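You operate a simulated robot arm through the tools that you are given. There is no shell and no other tool. Be economical: measure what you need, move in short steps, check, and stop when the job is done.

You run a simulated robot arm. Do the job below in one go: nothing can be reset, and whatever is moved stays where it is left.

JOB
Take the small glass and leave it on the blue plate.

The check looks at the end state, three seconds after you hand in, the way a careful person would. Anything else that was tipped, shoved, dropped, spilled or broken makes it a failure.

ROBOT AND FRAMES
A 7-joint arm with a two-finger parallel gripper, fixed in place. Base frame: the origin is at the foot of the arm, x ahead of it, y to its left, z up; the work surface is at about z = 0. Readings come in mm, rad, newtons and seconds.
With the tool pointing down near the work surface it reaches from about 220 to 580 mm from the base axis. Its first joint turns from -1.152 to 1.152 rad. Payload 2.5 kg.
Tool frame: the origin (TCP) lies between the finger pads and is the grasp point; the fingertips stand 23 mm ahead of it; z points along the fingers, y is the line along which they close. The gripper opens to 94 mm. The fingers are 38 mm wide and 10 mm thick; the gripper's body (54 by 96 mm) begins 39 mm behind the TCP.
Orientation is that of the tool frame in the base frame, as a unit quaternion [w, x, y, z]. With the fingers straight down and closing along the base's y, the tool's x points along the base's -x, its y along +y and its z along -z.

CONTROLS
- The arm moves only by the tool drive_tool. Its argument "rows" is a list of rows, each a list of 5 numbers: the closure in counts, from 0 (fully open) to 255 (shut), then the shift along the tool's x, y, z in mm, then the turn about the tool's z in rad. In form: [[hand, tx, ty, tz, yaw], ...]. A call has 1 to 20 rows; each row is the pose to reach, as a shift and turn from the pose commanded when the call began, along the tool's axes at that moment. A row lasts 0.2 s, in which the tool goes at most 50 mm and 0.15 rad; a call with a longer step from one row to the next is refused whole, and so is a gripper value outside its range. A pose out of reach is approached as far as the arm can. The call stops where the force on the tool passes 40 N (or 10 N more than at its start, if that is more) or the arm is blocked; 0.2 s more then pass. Each finger travels about 108 mm/s and halts on what it meets, pressing with about 24 N; the grip force reading is that of the motor and also rises with nothing between the fingers. The clock runs only during rows and for 0.2 s after the last one: add rows that repeat a pose to give the fingers time. It gives the time, the measured TCP pose, the force on the tool (base axes), the opening and the grip force at its end, in the units of the frame above (readings bear some noise), and new pictures: "views" is both (left out), scene, wrist or none.
- Cameras (640 x 400 px; columns grow to the right, rows downward): "scene" is fixed at [98, -399.9, 560.3]; the picture's right is [0.95, -0.31, 0.00], its down [-0.19, -0.59, -0.79] and it looks along [0.24, 0.75, -0.62] (base axes); focal length 326 px, centre (320, 200). "wrist" rides on the gripper at [86, 16, -75] in the tool frame; the picture's right is [-0.18, 0.98, 0.00], its down [-0.58, -0.11, -0.81] and it looks along [-0.79, -0.15, 0.59] (tool axes); focal length 243 px, centre (320, 200). There is no depth. A picture from a camera that has moved, and an enlarged one, comes with that camera's place and axes in the base frame and with its lens. The place of the scene camera against the robot may be out by one fixed shift of up to 25 mm in any direction.
- enlarge(camera, box): a new picture of the part [left, top, right, bottom] of that camera's present view, enlarged. No time passes.
- sign_off(): hands the job in; it is judged then, once.

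Work in short steps. Places have to be worked out from the pictures, the camera data and where the tool is seen: move nearer, look again, correct. Check each grasp and each placing, and mend what went wrong. You have 90 turns and 200 pictures in all, those below and enlarged ones among them. Open the gripper and draw the arm clear of the work before you hand the job in, unless the task says otherwise; then end with one line.

The tools are called after ">>>" as name(argument=value, ...) on one line, values as JSON. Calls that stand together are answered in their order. drive_tool: Moves the arm, as the interface text tells. Its arguments: {"type":"object","properties":{"rows":{"type":"array","items":{"type":"array","items":{"type":"number"}}},"views":{"type":"string","enum":["both","scene","wrist","none"]}},"required":["rows"]} The other tools are called the same way: enlarge (camera, box) takes an enlarged picture of a part of a camera's view; sign_off () hands the job in.

At the start:

```text
t: 0.0
tool_pos: [404.9, -75.7, 266.3]
orientation: [0.001, 0.0, 1.0, 0.0]
ft_force: [0.0, 0.5, -0.6]
width: 94.1
finger_force: 0.0
```

scene: 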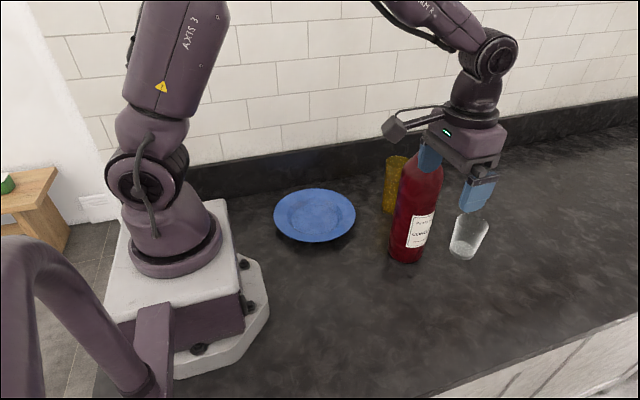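
wrist: 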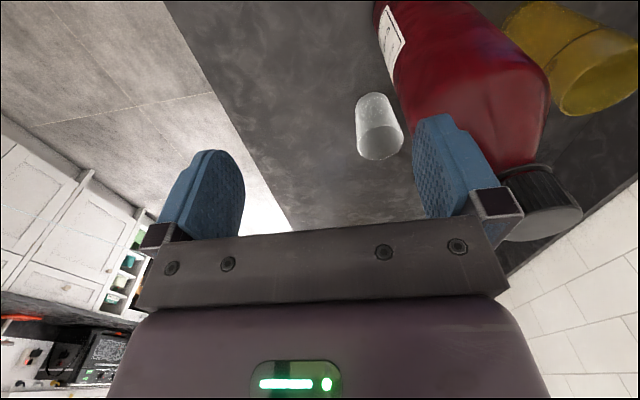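

The clear glass looks to be near (540, -20), with the bottle near (405, 5) and the plate near (255, 210). I'll zoom in on the glass and plate to refine these before moving.

>>> enlarge(camera="scene", box=[370, 140, 530, 280])

>>> enlarge(camera="wrist", box=[320, 60, 640, 260])

```text
2.86 times, centred on (450, 210) of scene
camera zoom: at [98.0, -399.9, 560.3], right [0.95, -0.31, 0.0], down [-0.19, -0.59, -0.79], along [0.24, 0.75, -0.62], focal length 932 px, centre (-51, 171)
```

zoom: 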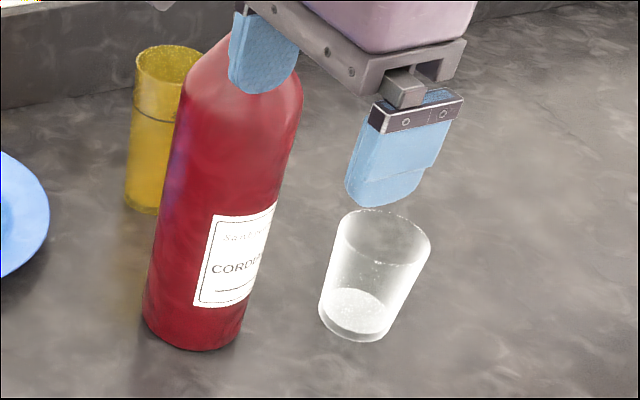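

```text
2.00 times, centred on (480, 160) of wrist
camera zoom: at [317.7, -59.5, 340.7], right [0.18, 0.98, 0.0], down [0.58, -0.11, 0.81], along [0.79, -0.15, -0.59], focal length 485 px, centre (0, 280)
```

zoom: 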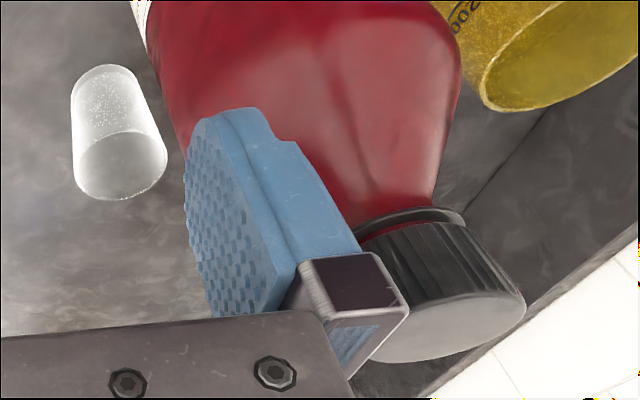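

The wrist camera puts the glass at about (542, -20): 90 mm tall, rim about 60 mm across, base about 48 mm. The bottle is at about (414, 14) and roughly 290 mm tall. I'll back off to -y, go forward, then yaw -90° so the camera bracket stays on the side away from the bottle.

>>> drive_tool(rows=[[0, 0, -40, 0, 0], [0, 0, -75, 0, 0], [0, -40, -75, 0, 0], [0, -85, -75, 0, 0], [0, -85, -75, 0, -0.145], [0, -85, -75, 0, -0.29], [0, -85, -75, 0, -0.435], [0, -85, -75, 0, -0.58], [0, -85, -75, 0, -0.725], [0, -85, -75, 0, -0.87], [0, -85, -75, 0, -1.015], [0, -85, -75, 0, -1.16], [0, -85, -75, 0, -1.305], [0, -85, -75, 0, -1.45], [0, -85, -75, 0, -1.5708], [0, -85, -75, 0, -1.5708]])

```text
t: 3.4
tool_pos: [489.2, -151.0, 267.2]
orientation: [0.001, 0.708, -0.707, 0.0]
ft_force: [0.1, -0.1, 0.8]
width: 93.9
finger_force: 0.0
camera wrist: at [472.9, -237.5, 340.9], right [-0.98, 0.18, 0.0], down [0.11, 0.58, 0.81], along [0.15, 0.79, -0.59], focal length 243 px, centre (320, 200)
```

scene: 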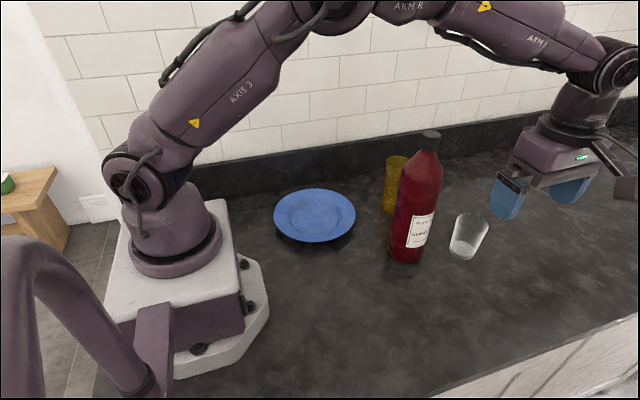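
wrist: 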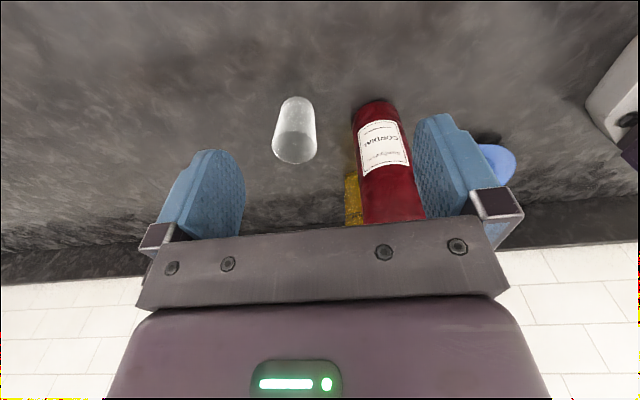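

A second view puts the glass at about (546, -23), close to the first estimate. I'll move above it and go part of the way down.

>>> drive_tool(rows=[[0, 0, -40, 0, 0], [0, -40, -57, 0, 0], [0, -85, -57, 0, 0], [0, -128, -57, 0, 0], [0, -128, -57, 40, 0], [0, -128, -57, 80, 0], [0, -128, -57, 120, 0], [0, -128, -57, 120, 0]])

```text
t: 5.2
tool_pos: [548.8, -23.5, 146.1]
orientation: [0.001, -0.707, 0.708, 0.0]
ft_force: [0.2, 0.3, 0.1]
width: 94.1
finger_force: 0.1
camera wrist: at [531.0, -109.9, 220.1], right [-0.98, 0.18, 0.0], down [0.11, 0.58, 0.81], along [0.15, 0.79, -0.59], focal length 243 px, centre (320, 200)
```

scene: 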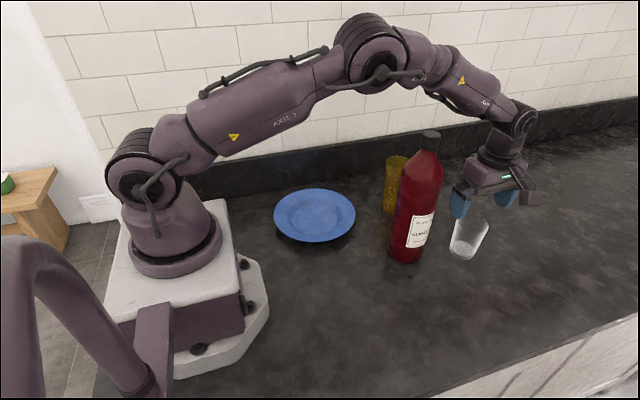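
wrist: 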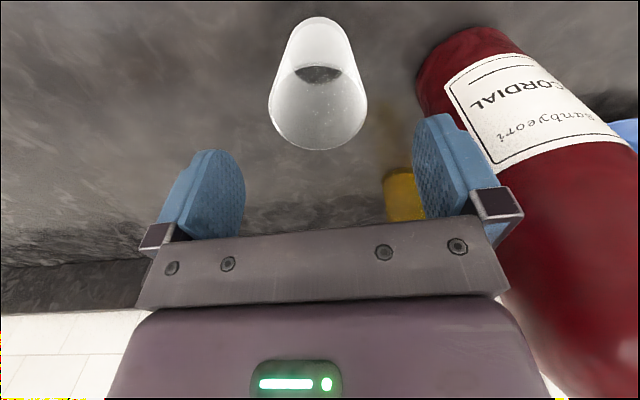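

The glass is now between the fingers in x, centred near (547, -28), and the bottle edge is about 29 mm clear of the nearer finger. I'll trim the position slightly and lower to z≈66, keeping the palm above the rim.

>>> drive_tool(rows=[[0, 4, 2, 0, 0], [0, 4, 2, 20, 0], [0, 4, 2, 40, 0], [0, 4, 2, 60, 0], [0, 4, 2, 80, 0], [0, 4, 2, 80, 0]])

```text
t: 6.6
tool_pos: [545.6, -28.4, 65.0]
orientation: [0.0, 0.707, -0.707, 0.001]
ft_force: [0.8, -0.1, -0.6]
width: 94.0
finger_force: 0.0
camera wrist: at [529.4, -115.0, 139.9], right [-0.98, 0.18, 0.0], down [0.11, 0.58, 0.81], along [0.15, 0.79, -0.59], focal length 243 px, centre (320, 200)
```

scene: 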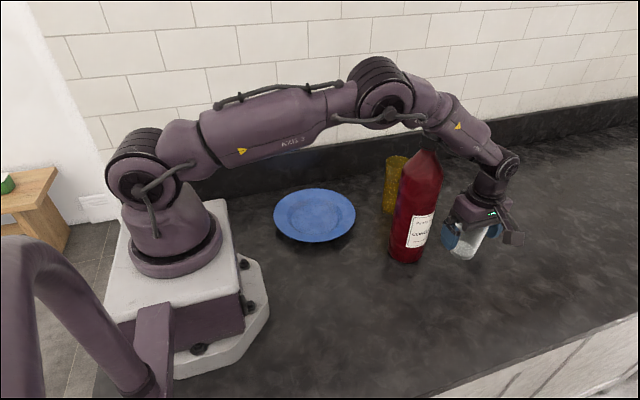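
wrist: 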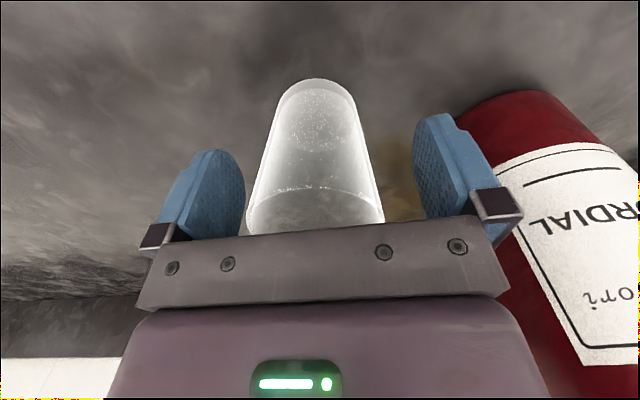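

The forearm now passes near the bottle cap, so I'll look closer before closing.

>>> enlarge(camera="scene", box=[360, 90, 540, 280])

```text
2.11 times, centred on (450, 185) of scene
camera zoom: at [98.0, -399.9, 560.3], right [0.95, -0.31, 0.0], down [-0.19, -0.59, -0.79], along [0.24, 0.75, -0.62], focal length 687 px, centre (46, 232)
```

zoom: 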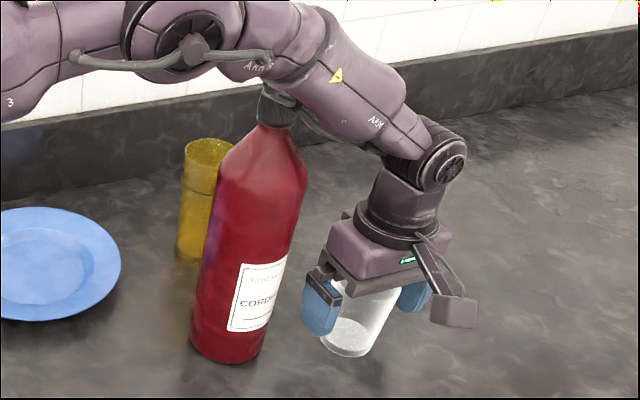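

The cap is just under the forearm with no visible contact, and the bottle hasn't moved. I'll close on the glass here without moving the arm.

>>> drive_tool(rows=[[80, 0, 0, 0, 0], [130, 0, 0, 0, 0], [255, 0, 0, 0, 0], [255, 0, 0, 0, 0], [255, 0, 0, 0, 0]], views="wrist")

```text
t: 7.8
tool_pos: [545.7, -29.0, 65.8]
orientation: [0.001, -0.707, 0.708, 0.0]
ft_force: [1.6, -0.1, 2.5]
width: 60.1
finger_force: 23.9
camera wrist: at [529.5, -115.0, 140.4], right [-0.98, 0.18, 0.0], down [0.11, 0.58, 0.81], along [0.15, 0.79, -0.59], focal length 243 px, centre (320, 200)
```

wrist: 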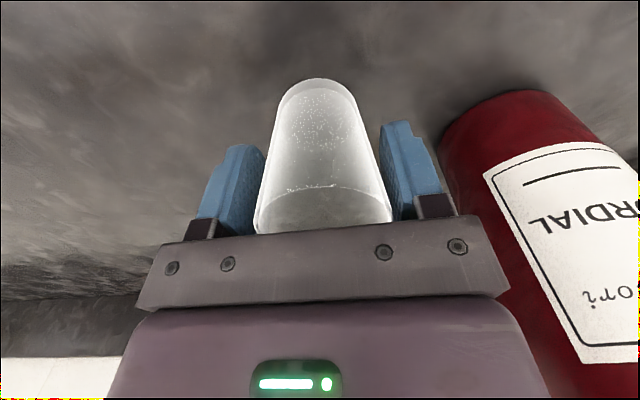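

The fingers stopped at 60 mm with a firm grip. I'll lift straight back up the way I came.

>>> drive_tool(rows=[[255, 0, 0, -15, 0], [255, 0, 0, -40, 0], [255, 0, 0, -80, 0], [255, 0, 0, -120, 0], [255, 0, 0, -160, 0], [255, 0, 0, -200, 0], [255, 0, 0, -200, 0]])

```text
t: 9.4
tool_pos: [544.5, -26.7, 267.1]
orientation: [0.001, 0.708, -0.706, 0.0]
ft_force: [0.8, 0.0, -1.4]
width: 60.4
finger_force: 23.9
camera wrist: at [527.1, -113.7, 341.1], right [-0.98, 0.18, 0.0], down [0.11, 0.58, 0.81], along [0.15, 0.79, -0.59], focal length 243 px, centre (320, 200)
```

scene: 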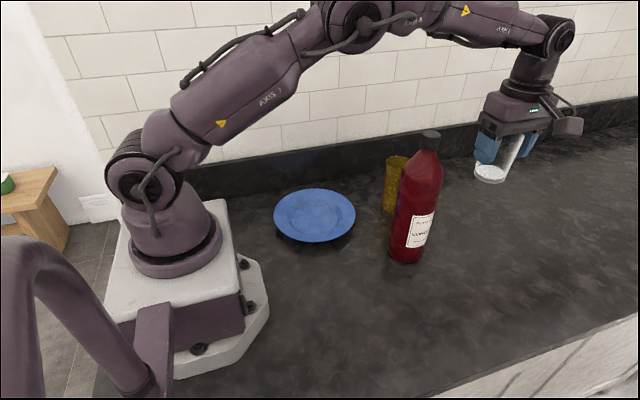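
wrist: 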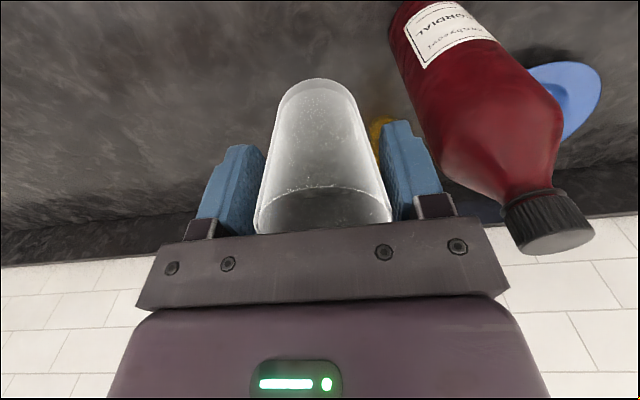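

The glass is held securely and the bottle is still upright. I'll swing round at this height, clear of the bottle and over the yellow tumbler, then stop short of the plate to check its position.

>>> drive_tool(rows=[[255, -35, 3, 0, 0], [255, -70, 8, 0, 0], [255, -105, 16, 0, 0], [255, -140, 32, 0, 0], [255, -170, 55, 0, 0], [255, -197, 82, 0, 0], [255, -215, 115, 0, 0], [255, -228, 150, 0, 0], [255, -228, 150, 0, 0]])

```text
t: 11.4
tool_pos: [393.5, 199.8, 265.6]
orientation: [0.0, -0.707, 0.707, -0.001]
ft_force: [0.3, -0.2, -2.1]
width: 60.5
finger_force: 24.1
camera wrist: at [376.4, 113.9, 340.0], right [-0.98, 0.19, 0.0], down [0.11, 0.58, 0.81], along [0.15, 0.79, -0.59], focal length 243 px, centre (320, 200)
```

scene: 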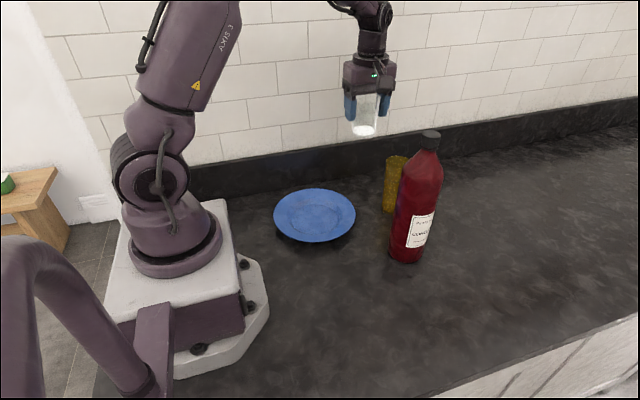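
wrist: 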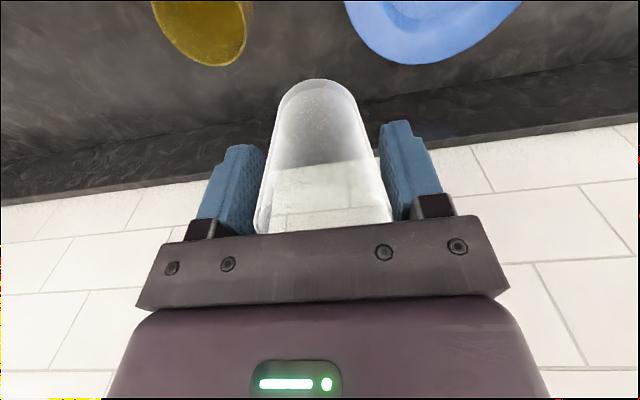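

The far edge of the plate is visible, which puts its centre at roughly (260, 190). I'll move to the near side of it to see all of it.

>>> drive_tool(rows=[[255, 0, 45, 0, 0], [255, 0, 90, 0, 0], [255, 20, 125, 0, 0], [255, 60, 131, 0, 0], [255, 90, 131, 0, 0], [255, 90, 131, 0, 0]])

```text
t: 12.8
tool_pos: [264.3, 110.8, 264.2]
orientation: [0.001, -0.707, 0.708, 0.0]
ft_force: [-0.3, -0.6, -2.7]
width: 60.2
finger_force: 24.6
camera wrist: at [248.0, 24.7, 338.3], right [-0.98, 0.18, 0.0], down [0.11, 0.58, 0.81], along [0.15, 0.79, -0.59], focal length 243 px, centre (320, 200)
```

scene: 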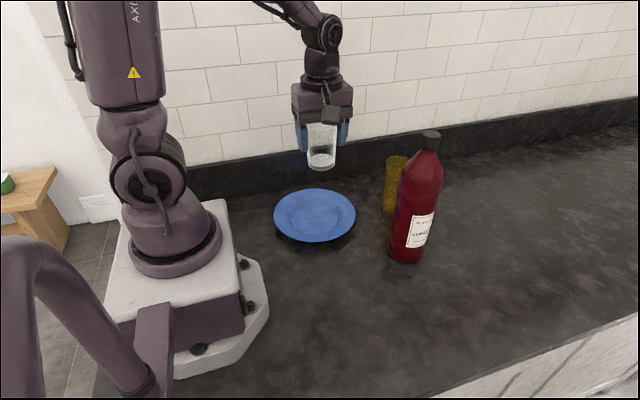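
wrist: 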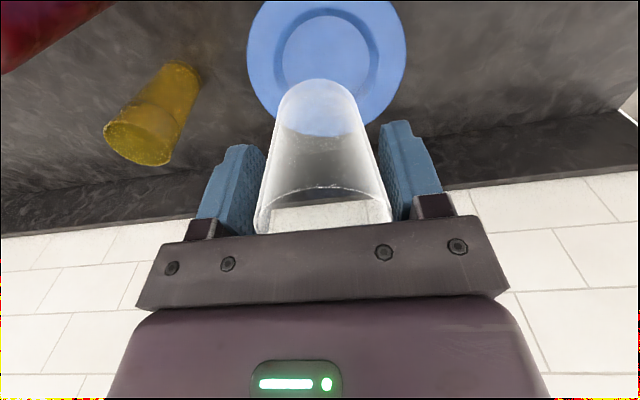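

The well and outer rim both fit a plate centre of about (266, 184), with a 65 mm well radius. I'll move over the centre and lower to just above the plate.

>>> drive_tool(rows=[[255, -40, -2, 0, 0], [255, -73, -2, 0, 0], [255, -73, -2, 45, 0], [255, -73, -2, 90, 0], [255, -73, -2, 130, 0], [255, -73, -2, 160, 0], [255, -73, -2, 160, 0]])

```text
t: 14.4
tool_pos: [267.6, 184.6, 106.2]
orientation: [0.001, -0.706, 0.708, -0.001]
ft_force: [0.3, -0.3, -2.4]
width: 60.4
finger_force: 24.2
camera wrist: at [249.9, 96.9, 179.9], right [-0.98, 0.19, 0.0], down [0.11, 0.58, 0.81], along [0.15, 0.79, -0.59], focal length 243 px, centre (320, 200)
```

scene: 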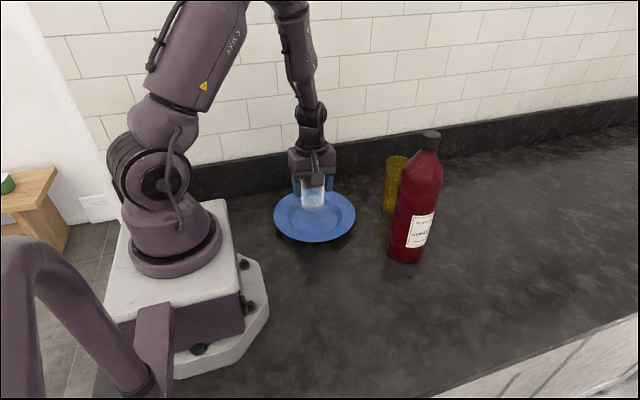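
wrist: 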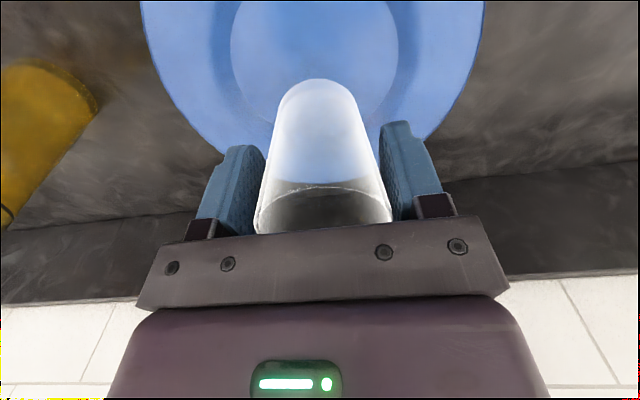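

The glass is over the well with its base about 30 mm above the plate. I'll lower in small steps.

>>> drive_tool(rows=[[255, 0, 0, 8, 0], [255, 0, 0, 16, 0], [255, 0, 0, 24, 0], [255, 0, 0, 26, 0], [255, 0, 0, 26, 0]])

>>> enlarge(camera="scene", box=[260, 140, 370, 250])

```text
t: 15.6
tool_pos: [266.8, 184.4, 80.1]
orientation: [0.001, -0.707, 0.708, 0.0]
ft_force: [-0.3, -0.3, -1.9]
width: 60.3
finger_force: 23.8
camera wrist: at [250.2, 98.5, 153.9], right [-0.98, 0.18, 0.0], down [0.11, 0.58, 0.81], along [0.15, 0.79, -0.59], focal length 243 px, centre (320, 200)
```

scene: 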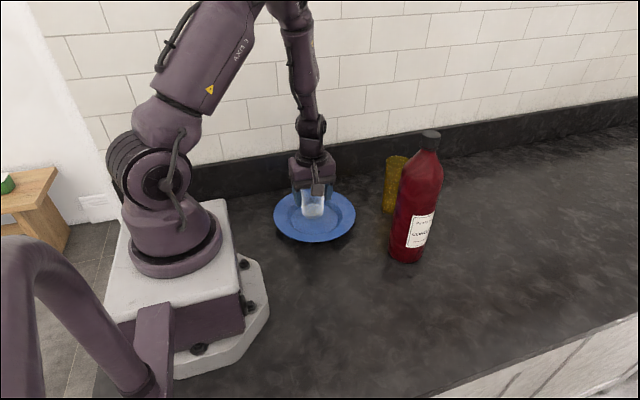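
wrist: 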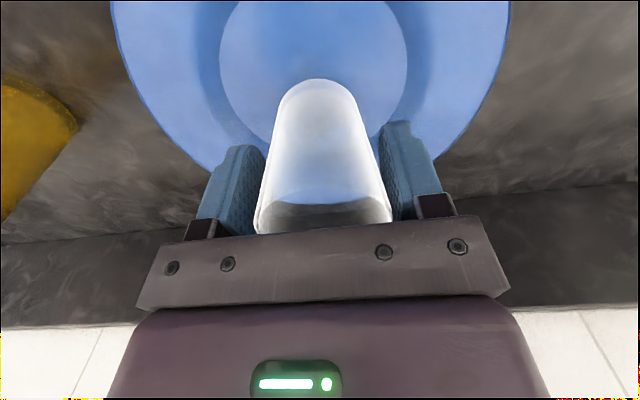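

```text
3.64 times, centred on (315, 195) of scene
camera zoom: at [98.0, -399.9, 560.3], right [0.95, -0.31, 0.0], down [-0.19, -0.59, -0.79], along [0.24, 0.75, -0.62], focal length 1186 px, centre (338, 218)
```

zoom: 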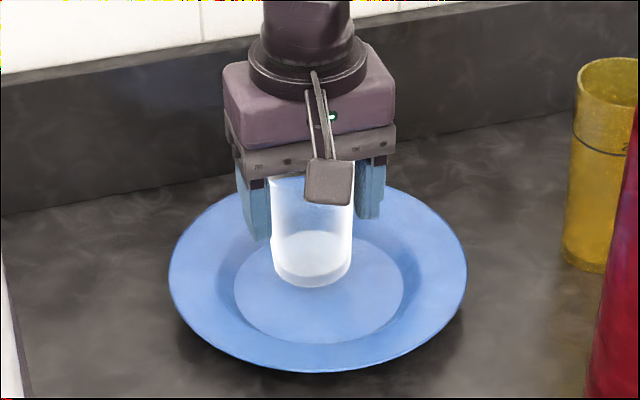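

There's no contact yet, with z force near zero. I'll go down in millimetre-scale steps and watch the force.

>>> drive_tool(rows=[[255, 0, 0, 1.5, 0], [255, 0, 0, 3, 0], [255, 0, 0, 4.5, 0], [255, 0, 0, 4.5, 0]], views="none")

```text
t: 16.6
tool_pos: [266.8, 184.5, 75.2]
orientation: [0.001, -0.706, 0.708, -0.001]
ft_force: [0.6, -0.1, -2.1]
width: 60.0
finger_force: 23.4
```

No contact yet, so I'll continue down.

>>> drive_tool(rows=[[255, 0, 0, 1, 0], [255, 0, 0, 2, 0], [255, 0, 0, 2, 0]], views="none")

```text
t: 17.4
tool_pos: [266.0, 184.9, 72.3]
orientation: [-0.001, 0.707, -0.707, 0.0]
ft_force: [-0.6, 0.0, -1.0]
width: 60.5
finger_force: 24.2
```

The force is still near the free-hanging value, so I'll take another small step.

>>> drive_tool(rows=[[255, 0, 0, 1, 0], [255, 0, 0, 2, 0], [255, 0, 0, 2, 0]], views="none")

```text
t: 18.2
tool_pos: [266.0, 185.0, 71.5]
orientation: [-0.001, 0.707, -0.707, 0.001]
ft_force: [0.6, 0.3, -2.6]
width: 59.9
finger_force: 23.8
```

>>> drive_tool(rows=[[255, 0, 0, 1, 0], [255, 0, 0, 1.5, 0], [255, 0, 0, 1.5, 0]], views="none")

>>> enlarge(camera="scene", box=[260, 140, 370, 250])

```text
t: 19.0
tool_pos: [266.5, 184.4, 70.8]
orientation: [0.001, -0.707, 0.708, -0.001]
ft_force: [3.4, -2.1, 12.1]
width: 60.0
finger_force: 23.6
```

```text
3.64 times, centred on (315, 195) of scene
camera zoom: at [98.0, -399.9, 560.3], right [0.95, -0.31, 0.0], down [-0.19, -0.59, -0.79], along [0.24, 0.75, -0.62], focal length 1186 px, centre (338, 218)
```

zoom: 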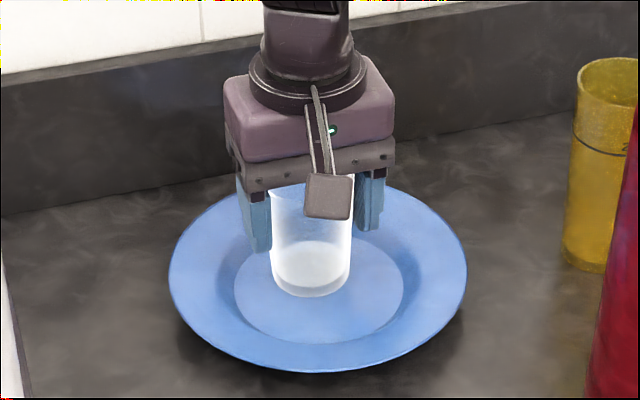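

The force rose to +12 N, so the glass is resting in the well. I'll ease off half a millimetre and open the fingers gradually.

>>> drive_tool(rows=[[255, 0, 0, -0.5, 0], [100, 0, 0, -0.5, 0], [70, 0, 0, -0.5, 0], [40, 0, 0, -0.5, 0], [0, 0, 0, -0.5, 0], [0, 0, 0, -0.5, 0], [0, 0, 0, -0.5, 0]])

```text
t: 20.6
tool_pos: [265.9, 184.2, 71.7]
orientation: [-0.001, 0.707, -0.707, 0.0]
ft_force: [0.0, -0.6, 0.6]
width: 94.2
finger_force: 0.0
camera wrist: at [249.2, 97.8, 144.9], right [-0.98, 0.18, 0.0], down [0.11, 0.58, 0.81], along [0.15, 0.79, -0.59], focal length 243 px, centre (320, 200)
```

scene: 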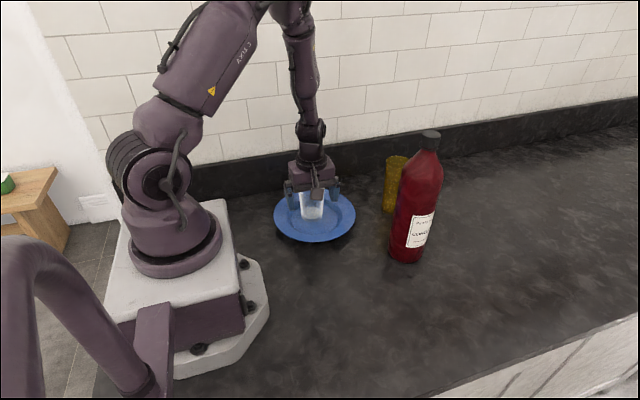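
wrist: 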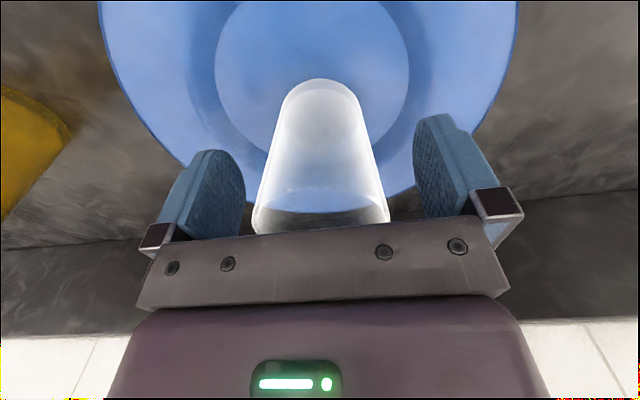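

The glass is standing free between the open fingers. I'll go straight up.

>>> drive_tool(rows=[[0, 0, 0, -15, 0], [0, 0, 0, -40, 0], [0, 0, 0, -80, 0], [0, 0, 0, -120, 0], [0, 0, 0, -160, 0], [0, 0, 0, -200, 0], [0, 0, 0, -200, 0]])

>>> enlarge(camera="scene", box=[260, 120, 460, 270])

```text
t: 22.2
tool_pos: [265.4, 187.0, 271.0]
orientation: [0.0, -0.707, 0.707, 0.0]
ft_force: [-0.4, 0.9, 0.2]
width: 94.1
finger_force: 0.1
camera wrist: at [248.5, 99.9, 345.3], right [-0.98, 0.18, 0.0], down [0.11, 0.58, 0.81], along [0.15, 0.79, -0.59], focal length 243 px, centre (320, 200)
```

scene: 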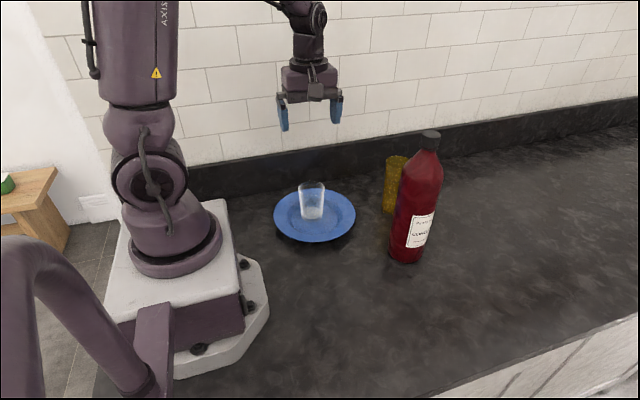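
wrist: 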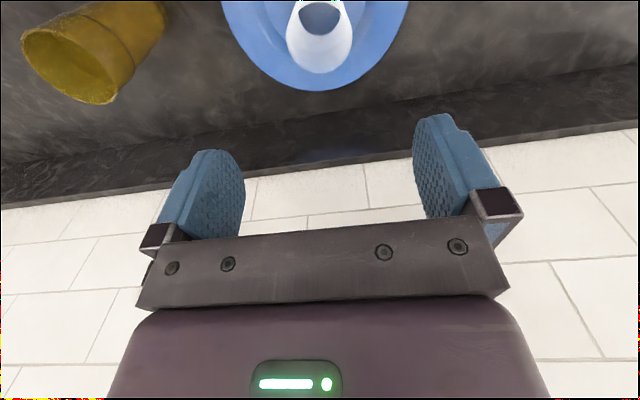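

```text
2.67 times, centred on (360, 195) of scene
camera zoom: at [98.0, -399.9, 560.3], right [0.95, -0.31, 0.0], down [-0.19, -0.59, -0.79], along [0.24, 0.75, -0.62], focal length 870 px, centre (213, 213)
```

zoom: 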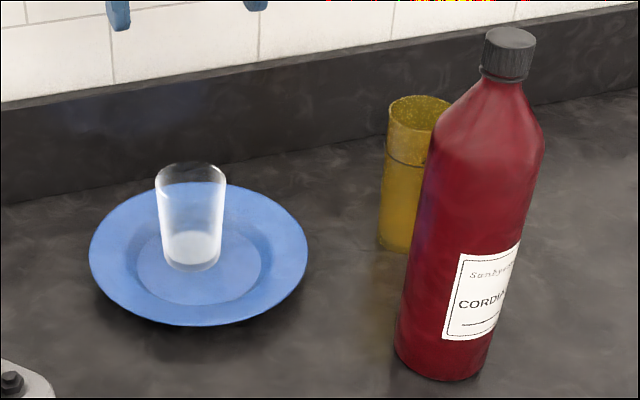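

The glass stands upright in the well of the plate, the bottle and tumbler look undisturbed, and the arm is clear, so I'm handing in.

>>> sign_off()

```text
The job is handed in.
```

The small glass is standing upright on the blue plate; the bottle and the yellow tumbler look undisturbed, and the arm is clear with the gripper open.
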